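You operate a simulated robot arm through the tools that you are given. There is no shell and no other tool. Be economical: measure what you need, move in short steps, check, and stop when the job is done.

Carry out the task below with a simulated two-armed robot. There is one attempt and no reset: what you move stays moved.

Task
Carry the coiled tube with both arms and set it on the top shelf of the grey cart.
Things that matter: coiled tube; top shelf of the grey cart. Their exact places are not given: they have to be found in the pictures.

The check looks at the end state, three seconds after you hand in, the way a careful person would. Anything else that was tipped, shoved, dropped, spilled or broken makes it a failure.

Robot
Two 7-joint arms with two-finger grippers on one trunk, on a base that drives. Base frame: it is fixed to the floor where the robot stands at the start and does not move with it; the origin is under the middle of the robot, x ahead of it, y to its left, z up. Lengths are in m, angles in rad, forces in N, time in s.
The left shoulder is at the start at [0.078, 0.151, 0.888], the right one opposite. With the tool pointing down near the work surface each hand reaches from about 0.32 to 0.8 m from the robot's upright axis, wherever it stands, measured 20 degrees to its own side. Places, roughly: top shelf of the grey cart [-1.9, -4.2, 0.7]. Payload 2.54 kg a hand.
The tool frame of a hand sits at the grasp point between the pads (the TCP): z along the fingers, y along the line on which they close. The tips reach 0.03 m beyond it. Largest opening 0.116 m; the body of the gripper starts 0.095 m behind the TCP.
Orientation is that of the tool frame in the base frame, as a unit quaternion [x, y, z, w]. With the fingers straight down and closing along the base's y, the tool's x points along the base's -x, its y along +y and its z along -z.

Tools
- The arms move only by the tool step_arm. It takes "left_moves", "right_moves" or both (then of equal length, played together; a hand with none holds still); each is a list of rows, each a list of 3 entries, a list of its own where there are three numbers: the shift along the base's x, y, z in m, then the turn, a rotation vector about the base's x, y, z in rad, then the closure, from 0 (fully open) to 1 (shut). In form: [[[x, y, z], [wx, wy, wz], grip], ...]. A call has 1 to 12 rows; each row shifts and turns the commanded pose from where the row before left it. Rows are played at 5 a second. More than 0.05 m and 0.15 rad between two rows, or a gripper value outside its range, and nothing of the call is played. A pose out of reach is approached as far as the arm can. The call stops where the force on the tool passes 40 N (or 10 N more than at its start, if that is more) or the arm is blocked; 0.2 s more then pass. Each finger travels about 0.072 m/s and halts on what it meets, pressing with about 43 N; the grip force reading is that of the motor and also rises with nothing between the fingers. The clock runs only during rows and for 0.2 s after the last one: add rows that do not move to give the fingers time. It gives the time, the measured TCP pose, the force on the tool (base axes), the opening and the grip force at its end, in the units of the frame above (readings bear some noise), with the torque about the TCP (base axes, N m) and any sound that the robot's microphone picked up, and new pictures: "pictures" is both (left out), scene, wrist or none (wrist: the cameras of the hands that moved).
- Cameras (640 x 400 px; columns grow to the right, rows downward): "scene" is now at [0.1447, -0.0005, 1.001]; the picture's right is [0.01, -1.00, 0.00], its down [-0.68, -0.01, -0.73] and it looks along [0.73, 0.01, -0.68] (base axes); focal length 272 px, centre (320, 200). "left" rides on the left gripper at [0.069, 0.015, -0.122] in its tool frame; the picture's right is [-0.21, 0.98, 0.00], its down [-0.83, -0.18, -0.53] and it looks along [-0.52, -0.12, 0.85] (tool axes); focal length 251 px, centre (320, 200). "right" rides on the right gripper at [0.069, -0.015, -0.122] in its tool frame; the picture's right is [0.21, 0.98, 0.00], its down [-0.83, 0.18, -0.53] and it looks along [-0.52, 0.11, 0.85] (tool axes); focal length 251 px, centre (320, 200).
- lift_body(by): slides the trunk up (or, below 0, down) by that many m; the arms and the scene camera ride with it, the base frame stays. It gives what a move gives, with no picture.
- steer(legs): drives the robot by 1 to 6 legs, each [ahead, left, turn to the left] in m, m and rad, along the robot's own axes; the way and the turn of a leg run together, so that a leg with both is an arc; at most 1.5 m and 3.142 rad a leg. The arms and the cameras ride along, it lands a little off, and it stops where it bumps. It gives what a move gives, and a new picture of the scene camera.
- head_to(pan, tilt): turns the head with the scene camera to pan (to the left, within 1.396 rad either way) and tilt (down, from -0.506 to 1.204), counted from straight ahead of the robot. It gives what a move gives, and a new picture of the scene camera.
- measure_at(camera, pixels): for up to 12 pixels [column, row] of the newest picture of that camera ("zoom" is the newest enlarged one), the place [x, y, z] in the base frame of the surface seen there, good to about 0.003 m, but the place of the scene camera against the robot may be out by one fixed shift of up to 0.012 m in any direction. It takes no simulated time.
- zoom(camera, box): a new picture of the part [left, top, right, bottom] of that camera's present view, enlarged. It takes no simulated time.
- sign_off(): hands the job in; it is judged then, once.

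Go step by step. Measure first, check grasps and placings, and put right what went wrong. The budget is 80 turns and 260 pictures, counting those below and the enlarged ones. Unless the task says otherwise, let go and move clear before handing in, and close with one line.

The tools are called after ">>>" as a command line: name --argument value ..., lists and objects as JSON in quotes. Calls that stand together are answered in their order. step_arm: Moves the arms, as the interface text tells. Its arguments: {"type":"object","properties":{"left_moves":{"type":"array","items":{"type":"array"}},"right_moves":{"type":"array","items":{"type":"array"}},"pictures":{"type":"string","enum":["both","scene","wrist","none"]}},"required":[]} The other tools are called the same way: lift_body (by) slides the trunk up or down; steer (legs) drives the base; head_to (pan, tilt) turns the head that bears the scene camera; measure_at (camera, pixels) gives the place of the surface under pixels of a picture; zoom (camera, box) takes an enlarged picture of a part of a camera's view; sign_off () hands the job in.

At the start:

```text
time: 0.0
left_tool_pos: [0.307, 0.1297, 0.8367]
left_tcp_rot: [-0.001, 1.0, -0.001, 0.0]
left_contact_force: [0.6, -0.3, 0.3]
left_torque: [0.01, 0.01, -0.02]
left_gripper_width: 0.1161
left_gripper_force: 0.2
right_tool_pos: [0.3188, -0.0985, 0.8379]
right_tcp_rot: [0.0, 1.0, 0.001, 0.0]
right_contact_force: [0.5, -0.4, -1.0]
right_torque: [0.02, -0.02, -0.02]
right_gripper_width: 0.1157
right_gripper_force: 0.1
trunk travel left (down, up): [-0.125, 0.164]
robot x, y, heading: [-0.0009, 0.0018, -0.001]
head pan, tilt: [0.009, 0.75]
```

scene: 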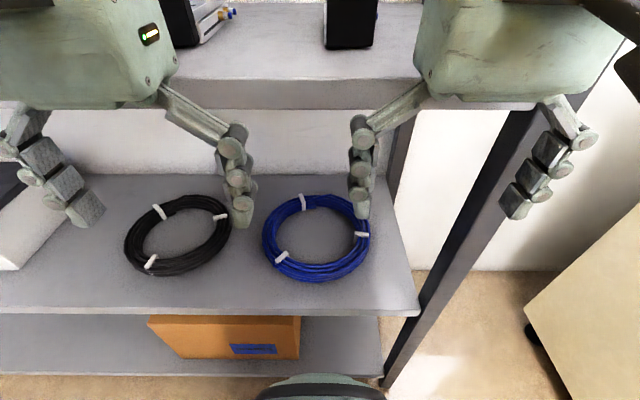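
right: 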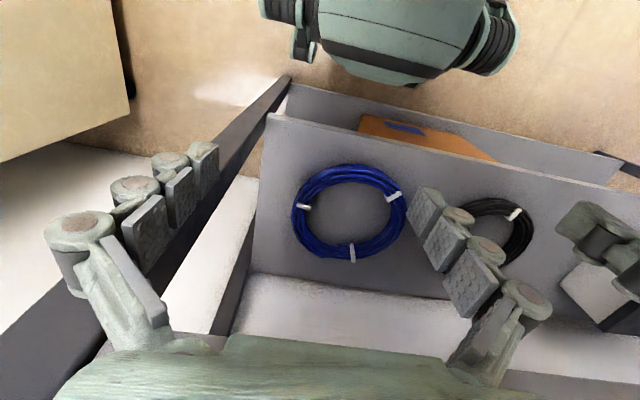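
left: 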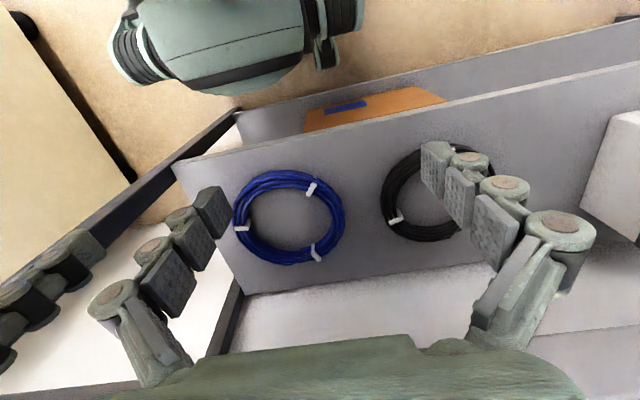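

Two coils lie on the shelf: a black one near (178,235) and a blue one near (316,237). I'll zoom in to tell which is the tube and measure them.

>>> zoom --camera "scene" --box '[100, 160, 420, 360]'

>>> measure_at --camera "scene" --pixels '[[269, 237], [366, 237], [316, 200], [316, 274], [316, 237], [130, 245], [225, 215], [178, 235], [220, 310], [400, 310], [380, 180], [300, 90]]'

>>> head_to --pan 0.0 --tilt 0.2

```text
2.00 times, centred on (260, 260) of scene
```

zoom: 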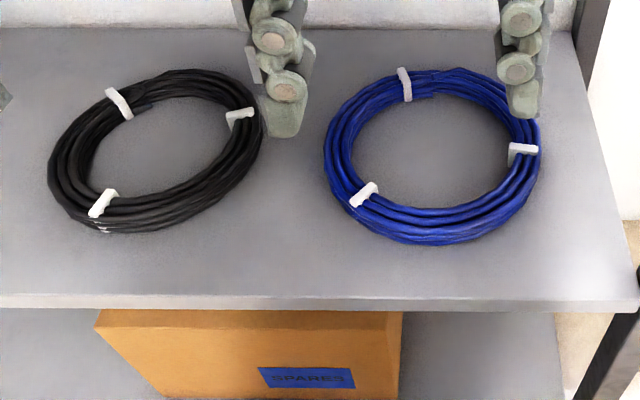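

```text
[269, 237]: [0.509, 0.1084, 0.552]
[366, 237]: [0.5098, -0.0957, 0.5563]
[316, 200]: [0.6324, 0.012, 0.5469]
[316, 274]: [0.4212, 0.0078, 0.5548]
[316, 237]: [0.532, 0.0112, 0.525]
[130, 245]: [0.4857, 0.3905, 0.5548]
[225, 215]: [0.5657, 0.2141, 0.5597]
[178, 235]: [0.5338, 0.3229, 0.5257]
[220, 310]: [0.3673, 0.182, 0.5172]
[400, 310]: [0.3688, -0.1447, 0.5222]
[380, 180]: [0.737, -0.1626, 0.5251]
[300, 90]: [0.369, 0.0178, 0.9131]
```

```text
time: 1.0
left_tool_pos: [0.3065, 0.1294, 0.8368]
left_tcp_rot: [0.0, 1.0, 0.001, -0.001]
left_contact_force: [0.5, 0.3, 0.2]
left_torque: [0.0, -0.03, -0.01]
left_gripper_width: 0.116
left_gripper_force: 0.1
right_tool_pos: [0.3187, -0.0975, 0.8374]
right_tcp_rot: [0.001, 1.0, 0.001, 0.0]
right_contact_force: [-0.2, -0.1, 0.1]
right_torque: [-0.01, 0.01, 0.01]
right_gripper_width: 0.116
right_gripper_force: 0.1
trunk travel left (down, up): [-0.125, 0.164]
robot x, y, heading: [-0.0009, 0.0005, -0.001]
head pan, tilt: [0.0, 0.201]
```

scene: 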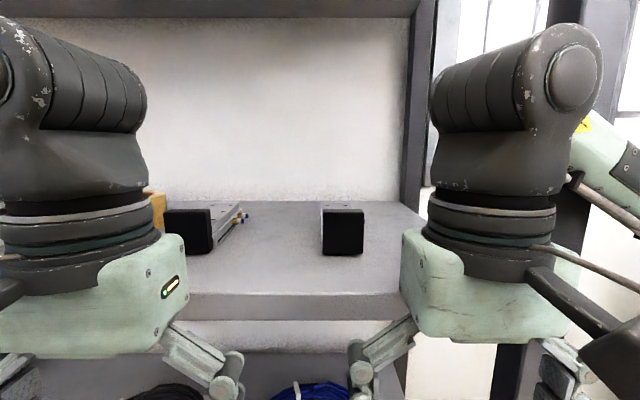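

The upper shelf's front edge sits at x≈0.37, z≈0.91, so the coil has to be reached under it. I'll look closer at both coils to identify the tube, and measure the upper shelf.

>>> zoom --camera "left" --box '[360, 130, 520, 260]'

>>> zoom --camera "right" --box '[270, 150, 430, 270]'

>>> head_to --pan 0.25 --tilt 1.0

```text
3.08 times, centred on (440, 195) of left
```

zoom: 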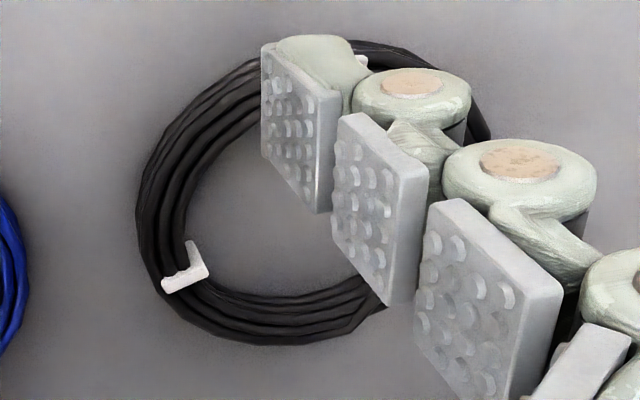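

```text
3.33 times, centred on (350, 210) of right
```

zoom: 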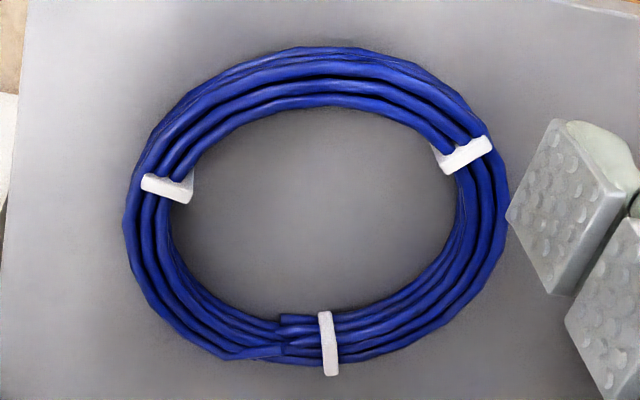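

```text
time: 2.1
left_tool_pos: [0.3067, 0.1298, 0.8374]
left_tcp_rot: [0.0, 1.0, 0.0, 0.001]
left_contact_force: [-0.1, -0.4, 1.0]
left_torque: [-0.01, 0.02, 0.01]
left_gripper_width: 0.1161
left_gripper_force: 0.1
right_tool_pos: [0.3184, -0.0981, 0.8375]
right_tcp_rot: [0.001, 1.0, 0.001, 0.0]
right_contact_force: [0.1, 0.1, 0.0]
right_torque: [-0.03, -0.02, -0.06]
right_gripper_width: 0.1158
right_gripper_force: 0.1
trunk travel left (down, up): [-0.125, 0.164]
robot x, y, heading: [0.0005, 0.0015, 0.001]
head pan, tilt: [0.25, 1.0]
```

scene: 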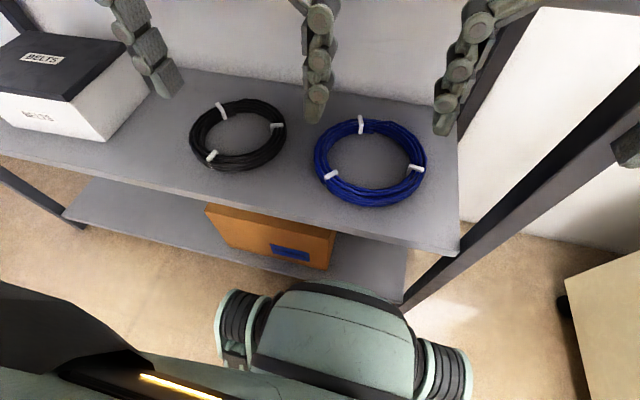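

I'll compare the two coils once more in detail from this view, and get the shelf geometry.

>>> zoom --camera "scene" --box '[180, 90, 290, 180]'

>>> zoom --camera "scene" --box '[305, 110, 435, 212]'

>>> measure_at --camera "scene" --pixels '[[316, 165], [425, 165], [366, 123], [375, 203], [370, 160], [335, 175], [415, 168], [360, 125], [280, 125], [220, 105], [212, 155], [458, 240]]'

```text
4.44 times, centred on (235, 135) of scene
```

zoom: 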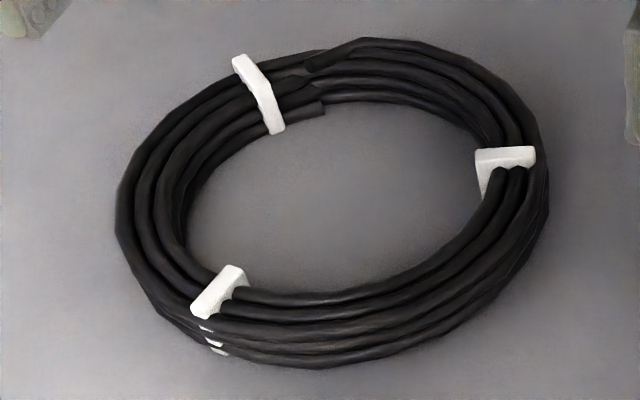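

```text
3.92 times, centred on (370, 161) of scene
```

zoom: 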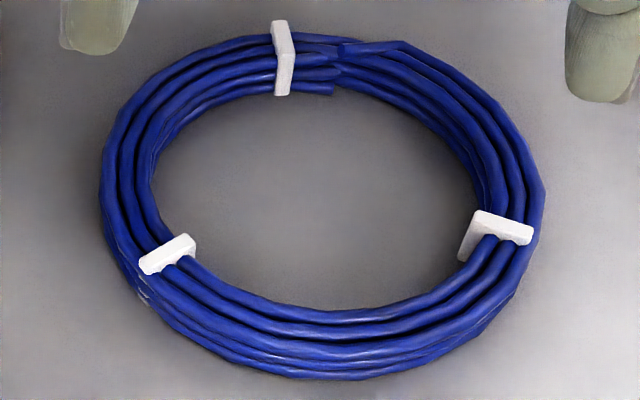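

```text
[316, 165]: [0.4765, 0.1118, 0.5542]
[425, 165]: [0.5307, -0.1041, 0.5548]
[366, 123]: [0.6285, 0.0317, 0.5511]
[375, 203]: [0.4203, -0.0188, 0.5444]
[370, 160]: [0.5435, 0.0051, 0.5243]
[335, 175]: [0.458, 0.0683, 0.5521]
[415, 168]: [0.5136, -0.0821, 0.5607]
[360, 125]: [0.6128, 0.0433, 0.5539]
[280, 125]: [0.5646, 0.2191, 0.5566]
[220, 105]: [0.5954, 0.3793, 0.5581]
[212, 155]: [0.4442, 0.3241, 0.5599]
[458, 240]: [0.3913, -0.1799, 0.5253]
```

The blue coil is the glossy tube and sits straight ahead: centre ≈(0.524, 0.004), rim mid radius ≈0.09, z 0.525–0.56. The black one looks like matte cable. I'll tilt both hands about 0.6 rad so the fingers point forward and down, and lower them in front of the shelf.

>>> step_arm --left_moves '[[[0, 0, -0.03], [0, -0.15, 0], 0.2], [[0, 0, -0.04], [0, -0.15, 0], 0.2], [[0, -0.01, -0.04], [0, -0.15, 0], 0.2], [[0, -0.01, -0.04], [0, -0.15, 0], 0.2], [[0.01, -0.01, -0.03], [0, 0, 0], 0.2], [[0.02, 0, 0], [0, 0, 0], 0.2]]' --right_moves '[[[0, 0, -0.03], [0, -0.15, 0], 0.2], [[0, 0, -0.04], [0, -0.15, 0], 0.2], [[0, 0, -0.04], [0, -0.15, 0], 0.2], [[0, 0, -0.04], [0, -0.15, 0], 0.2], [[0, 0, -0.03], [0, 0, 0], 0.2], [[0.02, 0, 0], [0, 0, 0], 0.2]]'

```text
time: 2.6
left_tool_pos: [0.3214, 0.1236, 0.7966]
left_tcp_rot: [-0.004, 0.994, -0.001, 0.11]
left_contact_force: [1.1, 0.4, -1.0]
left_torque: [0.01, 0.01, -0.01]
left_gripper_width: 0.093
left_gripper_force: 0.0
left hand out of reach, approached as far as the arm can: row 2
right_tool_pos: [0.3531, -0.0933, 0.8085]
right_tcp_rot: [0.072, 0.994, 0.015, 0.085]
right_contact_force: [3.8, -7.5, 16.2]
right_torque: [0.3, 0.1, -0.03]
right_gripper_width: 0.0927
right_gripper_force: 0.1
right hand out of reach, approached as far as the arm can: row 2
trunk travel left (down, up): [-0.125, 0.164]
robot x, y, heading: [-0.0008, -0.0005, 0.001]
head pan, tilt: [0.25, 1.0]
stopped in row 2 (right hand): the force on the tool passed its limit at 123 N (the readings are from after the stop); the commanded pose is now the measured one
```

scene: 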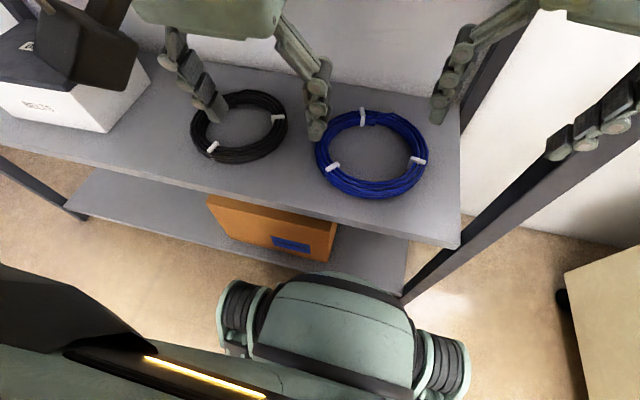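
right: 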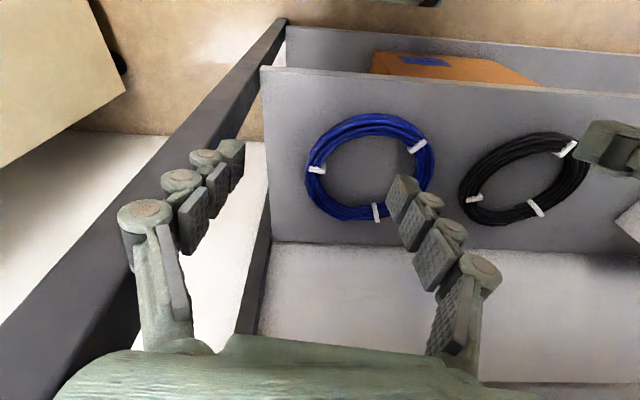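
left: 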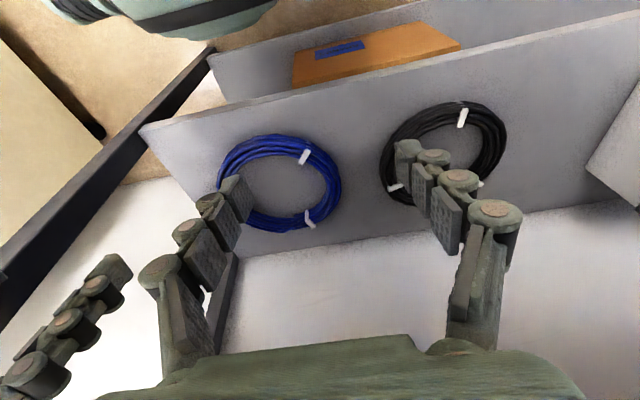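

The right hand bumped, probably on the upper shelf, because the hands are too near the body for this tilt. I'll back the base away to get room.

>>> steer --legs '[[-0.25, 0, 0]]'

>>> head_to --pan 0.0 --tilt 0.6

```text
time: 4.5
left_tool_pos: [0.0759, 0.1232, 0.7958]
left_tcp_rot: [-0.003, 0.994, 0.0, 0.109]
left_contact_force: [0.1, -0.2, -0.6]
left_torque: [0.01, 0.0, -0.01]
left_gripper_width: 0.0925
left_gripper_force: 0.0
right_tool_pos: [0.1052, -0.0922, 0.8076]
right_tcp_rot: [0.07, 0.994, 0.015, 0.083]
right_contact_force: [0.6, -0.7, 0.1]
right_torque: [-0.01, 0.01, -0.01]
right_gripper_width: 0.0927
right_gripper_force: 0.1
trunk travel left (down, up): [-0.125, 0.164]
robot x, y, heading: [-0.2474, -0.0004, 0.002]
head pan, tilt: [0.25, 1.0]
```

scene: 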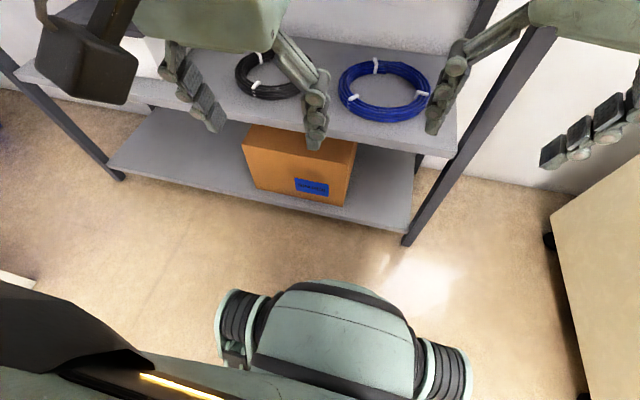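

```text
time: 5.3
left_tool_pos: [0.0757, 0.1241, 0.7969]
left_tcp_rot: [-0.003, 0.994, 0.0, 0.11]
left_contact_force: [-0.2, 0.7, 0.4]
left_torque: [0.01, -0.03, -0.01]
left_gripper_width: 0.0929
left_gripper_force: 0.1
right_tool_pos: [0.1056, -0.0915, 0.8085]
right_tcp_rot: [0.071, 0.994, 0.015, 0.083]
right_contact_force: [-0.1, -0.5, 0.5]
right_torque: [-0.02, 0.0, 0.01]
right_gripper_width: 0.0926
right_gripper_force: 0.0
trunk travel left (down, up): [-0.125, 0.164]
robot x, y, heading: [-0.248, 0.0003, -0.002]
head pan, tilt: [0.0, 0.6]
```

scene: 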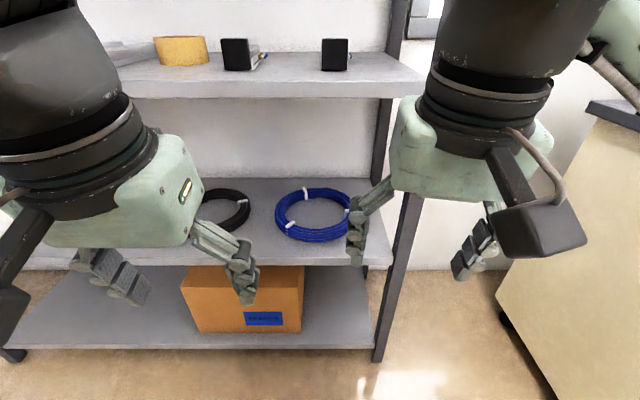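

Room gained; nothing was displaced. Now I'll extend the hands forward (still short of the shelf at x=0.37), fix the right hand's roll, tilt and lower.

>>> step_arm --left_moves '[[[0.05, 0, -0.02], [0, 0, 0], 0.2], [[0.05, 0, -0.03], [0, 0, 0], 0.2], [[0.04, 0, -0.03], [0, -0.1, 0], 0.2], [[0.01, -0.01, -0.03], [0, -0.1, 0], 0.2], [[0, -0.01, -0.03], [0, -0.1, 0], 0.2], [[0, -0.01, -0.02], [0, -0.08, 0], 0.2], [[0, 0, 0], [0, 0, 0], 0.2]]' --right_moves '[[[0.04, 0, -0.02], [0, 0, 0], 0.2], [[0.04, 0, -0.03], [-0.042, 0, 0.139], 0.2], [[0.04, 0, -0.03], [0, -0.11, 0], 0.2], [[0, 0, -0.03], [0, -0.11, 0], 0.2], [[0, 0, -0.03], [0, -0.11, 0], 0.2], [[0, 0, -0.03], [0, -0.1, 0], 0.2], [[0, 0, 0], [0, 0, 0], 0.2]]' --pictures "scene"

```text
refused: row 1 steps farther than a row can; nothing moved
```

The row length limit counts the full vector, so I'll use smaller rows.

>>> step_arm --left_moves '[[[0.045, 0, 0], [0, 0, 0], 0.2], [[0.045, 0, 0], [0, 0, 0], 0.2], [[0.04, 0, -0.02], [0, -0.1, 0], 0.2], [[0.01, -0.01, -0.04], [0, -0.1, 0], 0.2], [[0, -0.01, -0.04], [0, -0.1, 0], 0.2], [[0, -0.01, -0.04], [0, -0.08, 0], 0.2], [[0, 0, 0], [0, 0, 0], 0.2]]' --right_moves '[[[0.04, 0, 0], [0, 0, 0], 0.2], [[0.04, 0, 0], [-0.042, 0, 0.139], 0.2], [[0.03, 0, -0.03], [0, -0.11, 0], 0.2], [[0, 0, -0.04], [0, -0.11, 0], 0.2], [[0, 0, -0.04], [0, -0.11, 0], 0.2], [[0, 0, -0.04], [0, -0.1, 0], 0.2], [[0, 0, 0], [0, 0, 0], 0.2]]' --pictures "scene"

```text
time: 6.9
left_tool_pos: [0.2183, 0.092, 0.656]
left_tcp_rot: [-0.003, 0.955, -0.002, 0.295]
left_contact_force: [-0.3, -0.3, 0.4]
left_torque: [-0.01, -0.01, -0.02]
left_gripper_width: 0.093
left_gripper_force: 0.1
right_tool_pos: [0.2142, -0.0906, 0.6567]
right_tcp_rot: [0.0, 0.956, 0.0, 0.294]
right_contact_force: [0.0, 0.1, 0.2]
right_torque: [0.01, -0.01, 0.01]
right_gripper_width: 0.0923
right_gripper_force: 0.0
trunk travel left (down, up): [-0.125, 0.164]
robot x, y, heading: [-0.2478, 0.0003, 0.001]
head pan, tilt: [0.0, 0.6]
```

scene: 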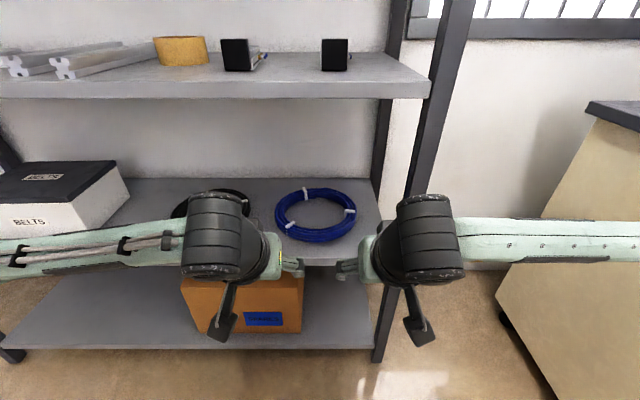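

The tilt worked; both hands are in front of the shelf. I'll check how far forward the right forearm and wrist can go before meeting the front-right post.

>>> measure_at --camera "scene" --pixels '[[430, 150], [413, 220], [395, 290], [445, 150], [432, 210], [480, 225], [600, 225], [420, 335], [225, 325], [415, 95], [425, 265], [410, 60]]'

>>> zoom --camera "scene" --box '[160, 160, 480, 360]'

```text
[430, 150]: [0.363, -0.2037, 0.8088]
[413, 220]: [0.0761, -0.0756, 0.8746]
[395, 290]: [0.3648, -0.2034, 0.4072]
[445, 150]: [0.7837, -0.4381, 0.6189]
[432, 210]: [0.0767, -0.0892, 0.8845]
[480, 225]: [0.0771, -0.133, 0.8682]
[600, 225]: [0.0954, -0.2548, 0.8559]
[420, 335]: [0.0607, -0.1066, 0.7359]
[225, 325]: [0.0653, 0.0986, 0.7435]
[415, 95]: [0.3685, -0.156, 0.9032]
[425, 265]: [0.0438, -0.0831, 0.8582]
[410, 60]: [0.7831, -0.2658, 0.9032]
```

```text
2.00 times, centred on (320, 260) of scene
```

zoom: 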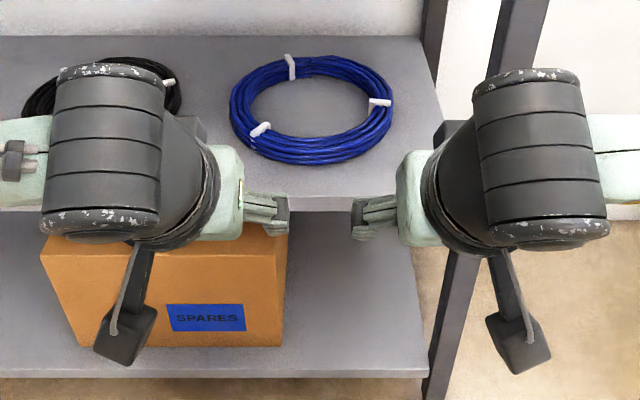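

The post face is at x≈0.364, y≈-0.20. The right forearm should swing forward as the arm stretches, so I'll advance 0.13 m and look.

>>> step_arm --left_moves '[[[0.045, 0, 0], [0, 0, 0], 0.2], [[0.045, 0, 0], [0, 0, 0], 0.2], [[0.04, 0, 0], [0, 0, 0], 0.2], [[0, 0, 0], [0, 0, 0], 0.2]]' --right_moves '[[[0.045, 0, 0], [0, 0, 0], 0.2], [[0.045, 0, 0], [0, 0, 0], 0.2], [[0.04, 0, 0], [0, 0, 0], 0.2], [[0, 0, 0], [0, 0, 0], 0.2]]'

```text
time: 7.9
left_tool_pos: [0.3484, 0.0927, 0.6562]
left_tcp_rot: [-0.003, 0.956, -0.001, 0.295]
left_contact_force: [-0.3, -0.1, 0.1]
left_torque: [0.02, 0.0, -0.01]
left_gripper_width: 0.0926
left_gripper_force: 0.1
right_tool_pos: [0.3452, -0.0908, 0.6554]
right_tcp_rot: [0.0, 0.956, -0.001, 0.294]
right_contact_force: [0.0, 0.0, -0.5]
right_torque: [0.01, 0.04, -0.01]
right_gripper_width: 0.0931
right_gripper_force: 0.0
trunk travel left (down, up): [-0.125, 0.164]
robot x, y, heading: [-0.2472, -0.0005, -0.003]
head pan, tilt: [0.0, 0.6]
```

scene: 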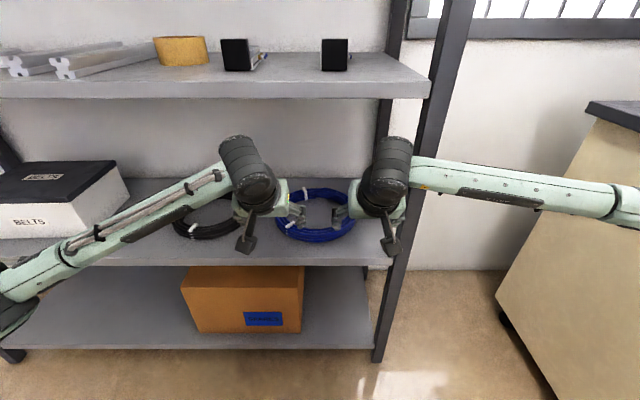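
right: 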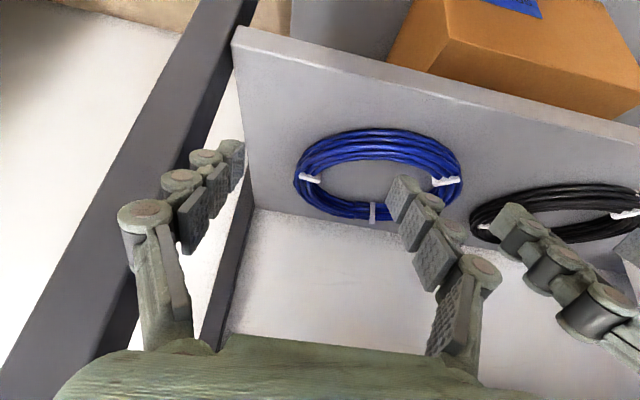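
left: 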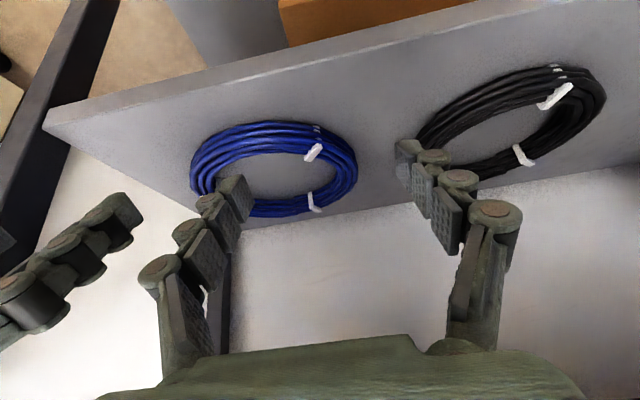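

The right forearm at y≈-0.2 would meet the post if I reach straight in. Approaching from the left with a slight right heading (about -0.35) clears it and keeps the grasp points off the ties. I'll drop the trunk a little, then shift left and turn.

>>> lift_body --by -0.035

>>> steer --legs '[[0, 0.27, 0], [0.0, 0, -0.35]]'

```text
time: 8.7
left_tool_pos: [0.3477, 0.0937, 0.6218]
left_tcp_rot: [-0.004, 0.956, -0.001, 0.295]
left_contact_force: [-0.3, -0.1, -0.2]
left_torque: [-0.01, 0.04, -0.02]
left_gripper_width: 0.0925
left_gripper_force: 0.0
right_tool_pos: [0.3442, -0.0909, 0.62]
right_tcp_rot: [0.0, 0.956, -0.001, 0.294]
right_contact_force: [0.2, -0.1, 0.4]
right_torque: [0.01, -0.03, 0.02]
right_gripper_width: 0.0928
right_gripper_force: 0.2
trunk travel left (down, up): [-0.09, 0.199]
robot x, y, heading: [-0.2476, -0.0002, -0.002]
head pan, tilt: [0.0, 0.6]
```

```text
time: 13.1
left_tool_pos: [0.3444, 0.1542, 0.6213]
left_tcp_rot: [0.164, 0.941, -0.053, 0.29]
left_contact_force: [0.0, 0.2, -0.5]
left_torque: [0.01, 0.02, 0.01]
left_gripper_width: 0.0927
left_gripper_force: 0.0
right_tool_pos: [0.2767, -0.0184, 0.6184]
right_tcp_rot: [0.169, 0.941, -0.054, 0.288]
right_contact_force: [-0.8, 0.2, -0.4]
right_torque: [0.03, 0.01, 0.0]
right_gripper_width: 0.0929
right_gripper_force: 0.0
trunk travel left (down, up): [-0.09, 0.199]
robot x, y, heading: [-0.2443, 0.2719, -0.356]
head pan, tilt: [0.0, 0.6]
```

scene: 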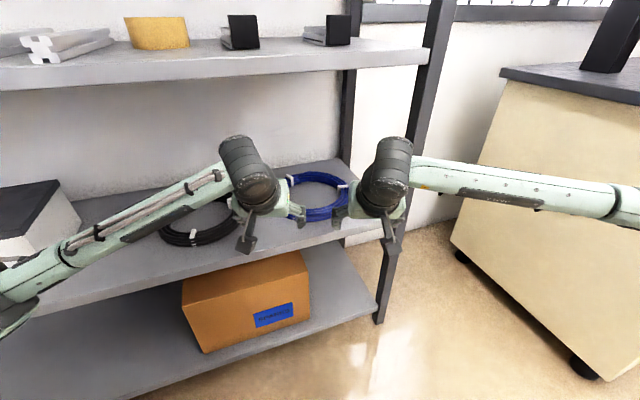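

Now aligned. Targets are left (0.555, 0.088) and right (0.493, -0.080). I'll advance about 60% at z 0.62 and check.

>>> step_arm --left_moves '[[[0.042, -0.013, 0], [0, 0, 0], 0.2], [[0.042, -0.013, 0], [0, 0, 0], 0.2], [[0.042, -0.013, 0], [0, 0, 0], 0.2], [[0, 0, 0], [0, 0, 0], 0.2]]' --right_moves '[[[0.043, -0.0125, 0], [0, 0, 0], 0.2], [[0.043, -0.0125, 0], [0, 0, 0], 0.2], [[0.043, -0.0125, 0], [0, 0, 0], 0.2], [[0, 0, 0], [0, 0, 0], 0.2]]'

```text
time: 14.1
left_tool_pos: [0.4693, 0.1158, 0.6212]
left_tcp_rot: [0.165, 0.941, -0.053, 0.29]
left_contact_force: [0.3, 0.6, 0.7]
left_torque: [-0.03, 0.03, -0.02]
left_gripper_width: 0.0927
left_gripper_force: 0.1
right_tool_pos: [0.4082, -0.0547, 0.6208]
right_tcp_rot: [0.168, 0.941, -0.053, 0.289]
right_contact_force: [0.1, -0.7, -0.3]
right_torque: [-0.03, -0.01, -0.03]
right_gripper_width: 0.0927
right_gripper_force: 0.0
trunk travel left (down, up): [-0.09, 0.199]
robot x, y, heading: [-0.2432, 0.2716, -0.355]
head pan, tilt: [0.0, 0.6]
```

scene: 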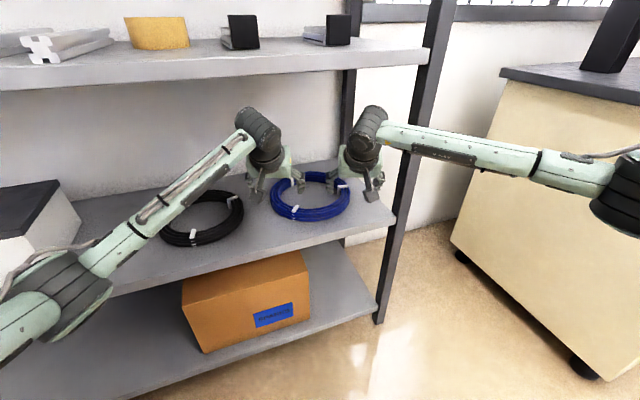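
right: 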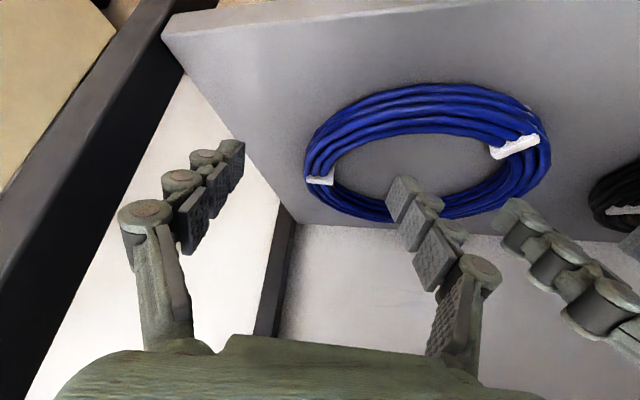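
left: 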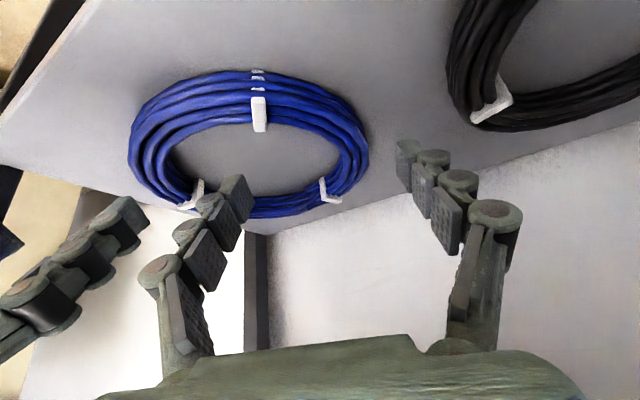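

I'll measure the forearm's clearance to the post, and the coil through the wrist cameras.

>>> measure_at --camera "scene" --pixels '[[400, 130], [410, 128], [425, 132], [440, 135], [412, 108], [480, 150], [370, 110], [255, 115]]'

>>> measure_at --camera "left" --pixels '[[130, 145], [365, 150], [255, 75], [258, 105], [345, 140], [150, 160], [320, 192], [290, 207]]'

>>> measure_at --camera "right" --pixels '[[308, 160], [548, 150], [420, 88], [355, 205], [318, 180], [515, 145], [350, 100], [480, 210]]'

```text
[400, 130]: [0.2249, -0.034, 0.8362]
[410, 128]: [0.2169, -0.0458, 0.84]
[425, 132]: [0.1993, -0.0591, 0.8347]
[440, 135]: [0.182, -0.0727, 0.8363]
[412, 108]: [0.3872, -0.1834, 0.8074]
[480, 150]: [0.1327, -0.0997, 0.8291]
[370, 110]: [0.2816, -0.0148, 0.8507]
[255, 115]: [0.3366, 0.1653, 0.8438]
```

```text
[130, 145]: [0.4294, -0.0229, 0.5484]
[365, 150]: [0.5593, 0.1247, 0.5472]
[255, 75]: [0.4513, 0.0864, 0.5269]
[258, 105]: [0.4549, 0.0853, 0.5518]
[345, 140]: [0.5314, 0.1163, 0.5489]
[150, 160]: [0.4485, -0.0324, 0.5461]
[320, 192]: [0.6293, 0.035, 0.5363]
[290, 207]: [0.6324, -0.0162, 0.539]
```

```text
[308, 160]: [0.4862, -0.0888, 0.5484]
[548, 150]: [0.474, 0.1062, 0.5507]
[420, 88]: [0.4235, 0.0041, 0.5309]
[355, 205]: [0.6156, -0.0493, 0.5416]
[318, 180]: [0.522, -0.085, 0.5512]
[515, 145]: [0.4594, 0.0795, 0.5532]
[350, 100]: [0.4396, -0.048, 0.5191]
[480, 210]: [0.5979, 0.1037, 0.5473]
```

The right forearm is well clear of the post. The wrist cameras put the coil centre near (0.528, 0.013), radius ≈0.108. I'll finish the advance above the rim.

>>> step_arm --left_moves '[[[0.045, -0.0095, 0], [0, 0, 0], 0.2], [[0.045, -0.0095, 0], [0, 0, 0], 0.2], [[0, 0, 0], [0, 0, 0], 0.2]]' --right_moves '[[[0.0445, -0.008, 0], [0, 0, 0], 0.2], [[0.0445, -0.008, 0], [0, 0, 0], 0.2], [[0, 0, 0], [0, 0, 0], 0.2]]'

```text
time: 14.8
left_tool_pos: [0.5586, 0.096, 0.6213]
left_tcp_rot: [0.165, 0.941, -0.053, 0.29]
left_contact_force: [0.0, -0.1, 0.6]
left_torque: [0.02, 0.0, 0.0]
left_gripper_width: 0.0927
left_gripper_force: 0.1
right_tool_pos: [0.4974, -0.0691, 0.6217]
right_tcp_rot: [0.167, 0.941, -0.051, 0.289]
right_contact_force: [0.4, -0.4, 0.3]
right_torque: [-0.05, 0.0, 0.01]
right_gripper_width: 0.0926
right_gripper_force: 0.1
trunk travel left (down, up): [-0.09, 0.199]
robot x, y, heading: [-0.2462, 0.2715, -0.351]
head pan, tilt: [0.0, 0.6]
```

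scene: 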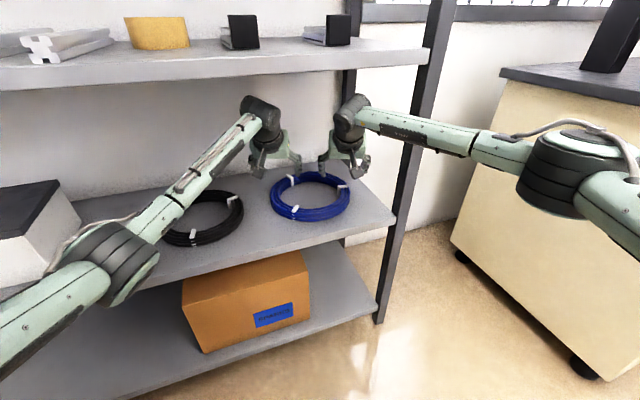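
right: 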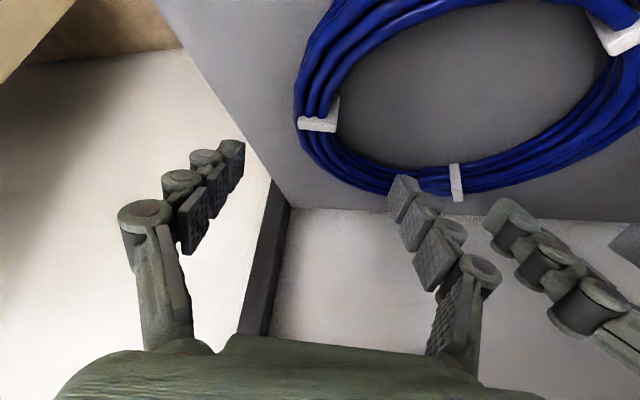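
left: 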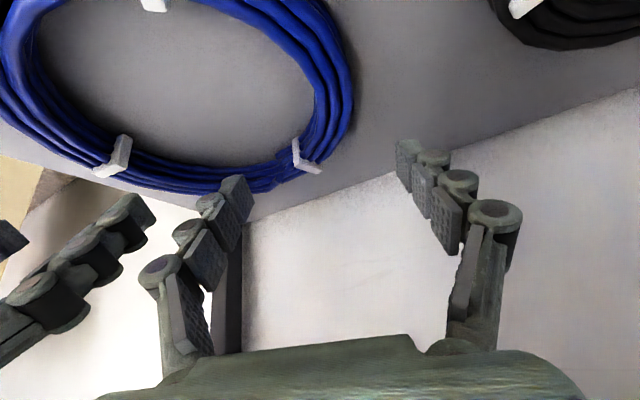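

I'll verify the rim places at both grasp points using the wrist cameras.

>>> measure_at --camera "left" --pixels '[[352, 90], [318, 90], [345, 60], [310, 60], [345, 130], [318, 120], [306, 155], [275, 190], [120, 155], [340, 35]]'

>>> measure_at --camera "right" --pixels '[[296, 95], [330, 95], [303, 65], [340, 65], [300, 135], [318, 125], [340, 172], [390, 190], [320, 40], [456, 185]]'

```text
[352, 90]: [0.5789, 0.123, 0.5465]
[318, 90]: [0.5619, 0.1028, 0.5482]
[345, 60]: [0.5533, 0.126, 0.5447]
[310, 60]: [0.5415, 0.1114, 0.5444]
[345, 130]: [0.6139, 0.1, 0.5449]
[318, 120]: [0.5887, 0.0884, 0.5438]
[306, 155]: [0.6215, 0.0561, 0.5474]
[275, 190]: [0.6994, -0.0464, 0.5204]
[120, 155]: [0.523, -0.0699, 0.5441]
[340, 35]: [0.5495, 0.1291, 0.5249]
```

```text
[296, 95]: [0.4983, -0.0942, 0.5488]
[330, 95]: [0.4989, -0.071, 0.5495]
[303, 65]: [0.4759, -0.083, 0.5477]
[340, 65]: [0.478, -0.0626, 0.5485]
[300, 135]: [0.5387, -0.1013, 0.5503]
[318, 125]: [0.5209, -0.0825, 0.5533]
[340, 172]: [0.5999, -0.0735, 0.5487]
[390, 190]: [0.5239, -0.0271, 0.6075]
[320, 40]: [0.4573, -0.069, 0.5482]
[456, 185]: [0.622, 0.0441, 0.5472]
```

Better fit: centre (0.533, 0.013), rim radius 0.082–0.114. I'll shift the left hand (+0.009, +0.010) and the right (+0.001, -0.011), then descend to z≈0.560 with the fingers straddling the rim.

>>> step_arm --left_moves '[[[0.009, 0.01, 0], [0, 0, 0], 0.2], [[0, 0, -0.03], [0, 0, 0], 0.2], [[0, 0, -0.02], [0, 0, 0], 0.2], [[0, 0, -0.011], [0, 0, 0], 0.2], [[0, 0, 0], [0, 0, 0], 0.2]]' --right_moves '[[[0.001, -0.011, 0], [0, 0, 0], 0.2], [[0, 0, -0.03], [0, 0, 0], 0.2], [[0, 0, -0.02], [0, 0, 0], 0.2], [[0, 0, -0.011], [0, 0, 0], 0.2], [[0, 0, 0], [0, 0, 0], 0.2]]'

```text
time: 16.1
left_tool_pos: [0.568, 0.1065, 0.5592]
left_tcp_rot: [0.165, 0.941, -0.052, 0.29]
left_contact_force: [0.6, 0.0, 0.3]
left_torque: [0.02, 0.0, 0.0]
left_gripper_width: 0.0926
left_gripper_force: 0.0
right_tool_pos: [0.4973, -0.0809, 0.5593]
right_tcp_rot: [0.168, 0.941, -0.052, 0.289]
right_contact_force: [-0.3, 0.3, -0.1]
right_torque: [-0.01, -0.05, 0.02]
right_gripper_width: 0.0928
right_gripper_force: 0.0
trunk travel left (down, up): [-0.09, 0.199]
robot x, y, heading: [-0.2452, 0.2739, -0.353]
head pan, tilt: [0.0, 0.6]
```

scene: 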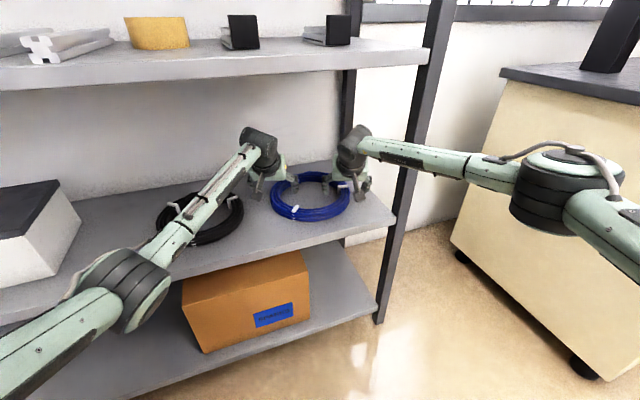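
right: 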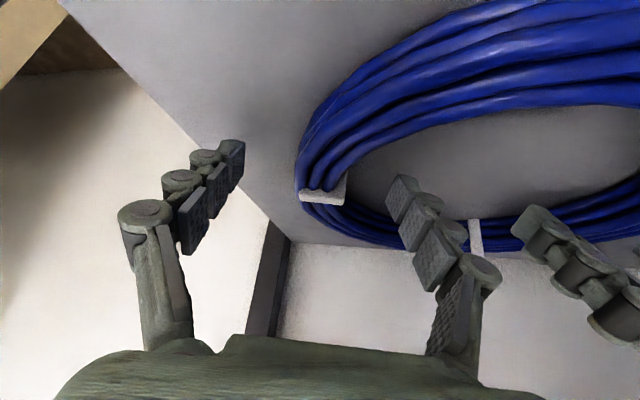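
left: 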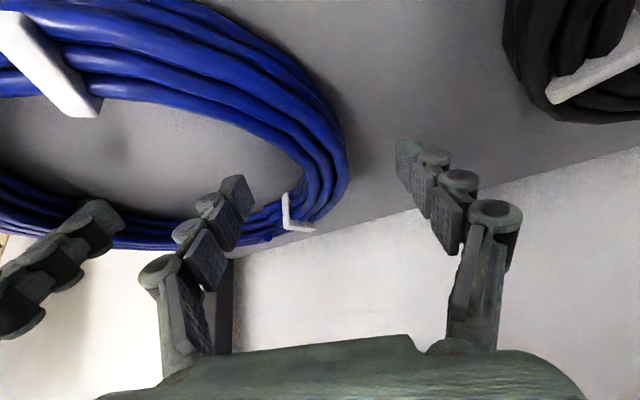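

The rim lies between the fingers of both hands (blue bundle between the pads in both wrist views). Closing gradually.

>>> step_arm --left_moves '[[[0, 0, 0], [0, 0, 0], 0.45], [[0, 0, 0], [0, 0, 0], 0.6], [[0, 0, 0], [0, 0, 0], 0.75], [[0, 0, 0], [0, 0, 0], 0.85], [[0, 0, 0], [0, 0, 0], 0.95], [[0, 0, 0], [0, 0, 0], 0.95]]' --right_moves '[[[0, 0, 0], [0, 0, 0], 0.45], [[0, 0, 0], [0, 0, 0], 0.6], [[0, 0, 0], [0, 0, 0], 0.75], [[0, 0, 0], [0, 0, 0], 0.85], [[0, 0, 0], [0, 0, 0], 0.95], [[0, 0, 0], [0, 0, 0], 0.95]]'

```text
time: 17.4
left_tool_pos: [0.5663, 0.1027, 0.5615]
left_tcp_rot: [0.166, 0.941, -0.056, 0.29]
left_contact_force: [5.3, -33.0, -3.5]
left_torque: [-0.12, -0.13, 1.38]
left_gripper_width: 0.0358
left_gripper_force: 43.1
right_tool_pos: [0.4982, -0.07, 0.5586]
right_tcp_rot: [0.162, 0.942, -0.047, 0.289]
right_contact_force: [-4.2, 31.5, 8.1]
right_torque: [0.73, -0.09, 1.87]
right_gripper_width: 0.0353
right_gripper_force: 42.7
trunk travel left (down, up): [-0.09, 0.199]
robot x, y, heading: [-0.2457, 0.269, -0.355]
head pan, tilt: [0.0, 0.6]
```

scene: 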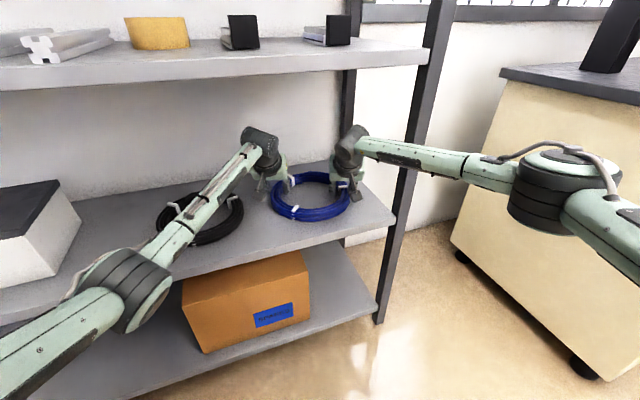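
right: 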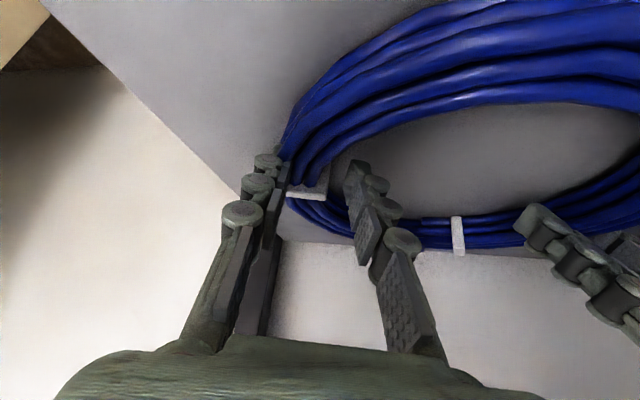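
left: 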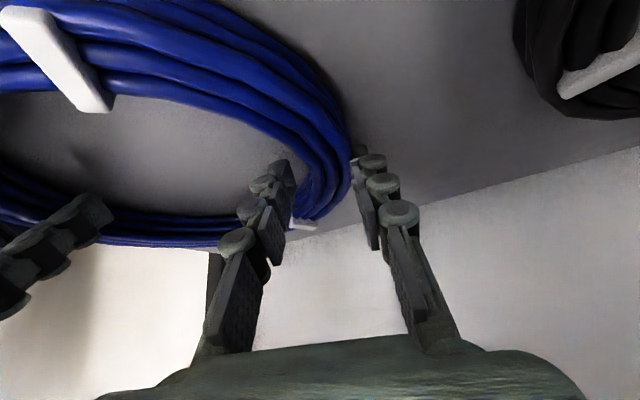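

Both grips hold (width 0.0355, 43 N), but the hands stretch the coil at about 32 N. I'll relax the commanded poses inward before lifting.

>>> step_arm --left_moves '[[[-0.001, -0.003, 0], [0, 0, 0], 0.95], [[0, 0, 0], [0, 0, 0], 0.95]]' --right_moves '[[[0.003, 0.009, 0], [0, 0, 0], 0.95], [[0, 0, 0], [0, 0, 0], 0.95]]' --pictures "none"

```text
time: 18.1
left_tool_pos: [0.568, 0.1048, 0.5607]
left_tcp_rot: [0.164, 0.941, -0.052, 0.291]
left_contact_force: [15.1, -21.1, -3.6]
left_torque: [-0.02, 0.2, 1.81]
left_gripper_width: 0.0353
left_gripper_force: 42.6
right_tool_pos: [0.4987, -0.0669, 0.5588]
right_tcp_rot: [0.164, 0.942, -0.051, 0.289]
right_contact_force: [-15.4, 20.9, 10.9]
right_torque: [0.73, -0.74, 2.15]
right_gripper_width: 0.0353
right_gripper_force: 42.7
trunk travel left (down, up): [-0.09, 0.199]
robot x, y, heading: [-0.2462, 0.272, -0.357]
head pan, tilt: [0.0, 0.6]
```

Tension is falling; one more relaxation step along the residual forces and torques.

>>> step_arm --left_moves '[[[0.002, -0.003, 0], [0, 0, 0.03], 0.95], [[0, 0, 0], [0, 0, 0], 0.95]]' --right_moves '[[[-0.002, 0.003, 0.001], [0, 0, 0.03], 0.95], [[0, 0, 0], [0, 0, 0], 0.95]]' --pictures "none"

```text
time: 18.6
left_tool_pos: [0.5704, 0.1011, 0.5604]
left_tcp_rot: [0.151, 0.943, -0.048, 0.292]
left_contact_force: [9.0, -13.8, -1.1]
left_torque: [0.1, -0.27, 1.29]
left_gripper_width: 0.0328
left_gripper_force: 42.9
right_tool_pos: [0.4974, -0.0677, 0.5596]
right_tcp_rot: [0.152, 0.944, -0.047, 0.289]
right_contact_force: [-9.8, 15.8, 5.4]
right_torque: [0.51, -0.47, 1.58]
right_gripper_width: 0.0328
right_gripper_force: 42.9
trunk travel left (down, up): [-0.09, 0.199]
robot x, y, heading: [-0.2483, 0.2729, -0.354]
head pan, tilt: [0.0, 0.6]
```

Good, forces are about halved. I'll relax once more and then lift a little with the trunk.

>>> step_arm --left_moves '[[[0.001, -0.003, 0], [0, 0, 0.02], 0.95], [[0, 0, 0], [0, 0, 0], 0.95]]' --right_moves '[[[-0.001, 0.003, 0], [0, 0, 0.02], 0.95], [[0, 0, 0], [0, 0, 0], 0.95]]' --pictures "none"

>>> lift_body --by 0.05

>>> head_to --pan 0.0 --tilt 0.65

```text
time: 19.2
left_tool_pos: [0.5717, 0.0995, 0.5594]
left_tcp_rot: [0.141, 0.945, -0.045, 0.291]
left_contact_force: [12.1, -6.8, 0.1]
left_torque: [0.22, -0.25, 1.28]
left_gripper_width: 0.0307
left_gripper_force: 42.9
right_tool_pos: [0.4956, -0.0669, 0.5596]
right_tcp_rot: [0.146, 0.945, -0.046, 0.288]
right_contact_force: [-13.7, 5.9, 4.0]
right_torque: [0.35, -0.27, 1.35]
right_gripper_width: 0.0313
right_gripper_force: 43.0
trunk travel left (down, up): [-0.09, 0.199]
robot x, y, heading: [-0.2445, 0.2735, -0.352]
head pan, tilt: [0.0, 0.6]
```

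```text
time: 20.2
left_tool_pos: [0.5726, 0.0988, 0.6097]
left_tcp_rot: [0.141, 0.945, -0.045, 0.291]
left_contact_force: [19.0, 0.0, -3.9]
left_torque: [0.26, -0.49, 1.63]
left_gripper_width: 0.0306
left_gripper_force: 43.2
right_tool_pos: [0.4951, -0.0682, 0.6074]
right_tcp_rot: [0.146, 0.945, -0.046, 0.289]
right_contact_force: [-20.2, 0.3, 2.3]
right_torque: [0.21, 0.29, 1.55]
right_gripper_width: 0.0311
right_gripper_force: 43.0
trunk travel left (down, up): [-0.14, 0.149]
robot x, y, heading: [-0.2447, 0.2709, -0.358]
head pan, tilt: [0.0, 0.6]
```

```text
time: 20.8
left_tool_pos: [0.5706, 0.1004, 0.6097]
left_tcp_rot: [0.141, 0.945, -0.044, 0.291]
left_contact_force: [20.8, 6.1, -3.0]
left_torque: [0.28, -0.41, 1.62]
left_gripper_width: 0.0305
left_gripper_force: 43.1
right_tool_pos: [0.496, -0.0693, 0.6086]
right_tcp_rot: [0.145, 0.945, -0.045, 0.289]
right_contact_force: [-20.4, -4.6, 0.6]
right_torque: [0.1, 0.23, 1.55]
right_gripper_width: 0.031
right_gripper_force: 43.3
trunk travel left (down, up): [-0.14, 0.149]
robot x, y, heading: [-0.2472, 0.2718, -0.354]
head pan, tilt: [0.0, 0.649]
```

scene: 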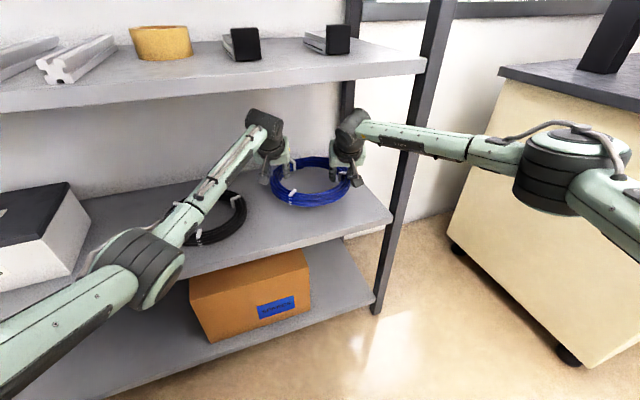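

The coil is lifted level. I'll relax the residual shear and look both ways before driving back.

>>> step_arm --left_moves '[[[0.004, 0.001, 0.01], [0, 0, 0], 0.95], [[0, 0, 0.01], [0, 0, 0], 0.95]]' --right_moves '[[[-0.004, -0.001, 0.01], [0, 0, 0], 0.95], [[0, 0, 0.01], [0, 0, 0], 0.95]]' --pictures "none"

>>> head_to --pan 1.39 --tilt 0.5

>>> head_to --pan -1.39 --tilt 0.5

```text
time: 21.4
left_tool_pos: [0.5743, 0.0994, 0.6296]
left_tcp_rot: [0.141, 0.945, -0.045, 0.291]
left_contact_force: [17.0, 0.7, -5.0]
left_torque: [0.31, 0.01, 1.35]
left_gripper_width: 0.0292
left_gripper_force: 43.2
right_tool_pos: [0.4932, -0.0647, 0.6295]
right_tcp_rot: [0.144, 0.945, -0.044, 0.291]
right_contact_force: [-16.9, -1.7, 3.0]
right_torque: [0.31, -0.32, 1.3]
right_gripper_width: 0.0298
right_gripper_force: 42.9
trunk travel left (down, up): [-0.14, 0.149]
robot x, y, heading: [-0.2469, 0.2724, -0.358]
head pan, tilt: [0.0, 0.649]
```

```text
time: 22.9
left_tool_pos: [0.5739, 0.0982, 0.6296]
left_tcp_rot: [0.142, 0.945, -0.046, 0.291]
left_contact_force: [14.2, -3.6, -5.1]
left_torque: [0.37, -0.06, 1.33]
left_gripper_width: 0.0289
left_gripper_force: 42.9
right_tool_pos: [0.4917, -0.0649, 0.6294]
right_tcp_rot: [0.144, 0.945, -0.043, 0.291]
right_contact_force: [-15.2, 3.0, 3.8]
right_torque: [0.38, -0.3, 1.33]
right_gripper_width: 0.0295
right_gripper_force: 43.2
trunk travel left (down, up): [-0.14, 0.149]
robot x, y, heading: [-0.2475, 0.2711, -0.353]
head pan, tilt: [1.389, 0.499]
```

scene: 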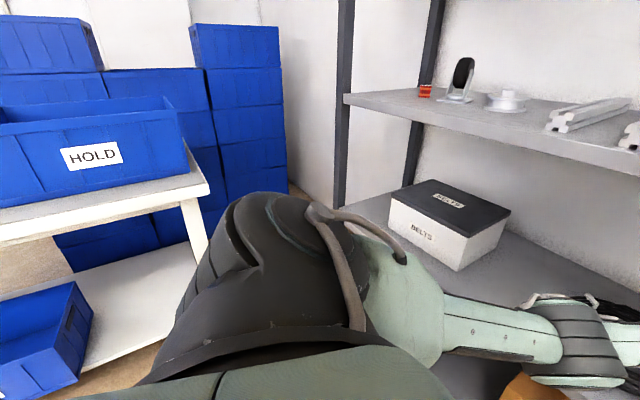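

```text
time: 25.4
left_tool_pos: [0.5747, 0.0981, 0.6291]
left_tcp_rot: [0.141, 0.945, -0.045, 0.291]
left_contact_force: [15.3, -8.5, -3.1]
left_torque: [0.11, -0.48, 1.5]
left_gripper_width: 0.0289
left_gripper_force: 42.7
right_tool_pos: [0.4931, -0.0649, 0.629]
right_tcp_rot: [0.144, 0.945, -0.044, 0.29]
right_contact_force: [-14.4, 7.6, 1.2]
right_torque: [0.32, 0.23, 1.64]
right_gripper_width: 0.0292
right_gripper_force: 43.0
trunk travel left (down, up): [-0.14, 0.149]
robot x, y, heading: [-0.2478, 0.2693, -0.357]
head pan, tilt: [-1.389, 0.499]
```

scene: 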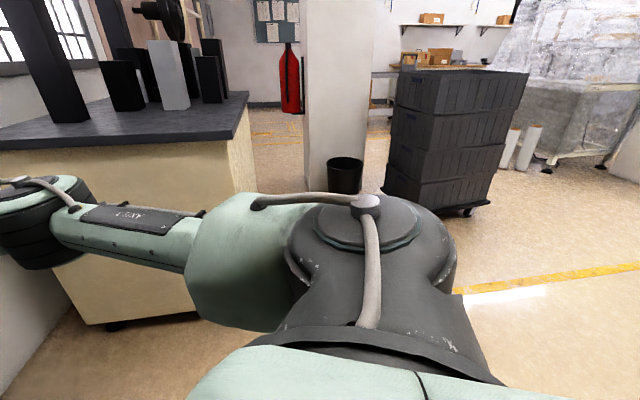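

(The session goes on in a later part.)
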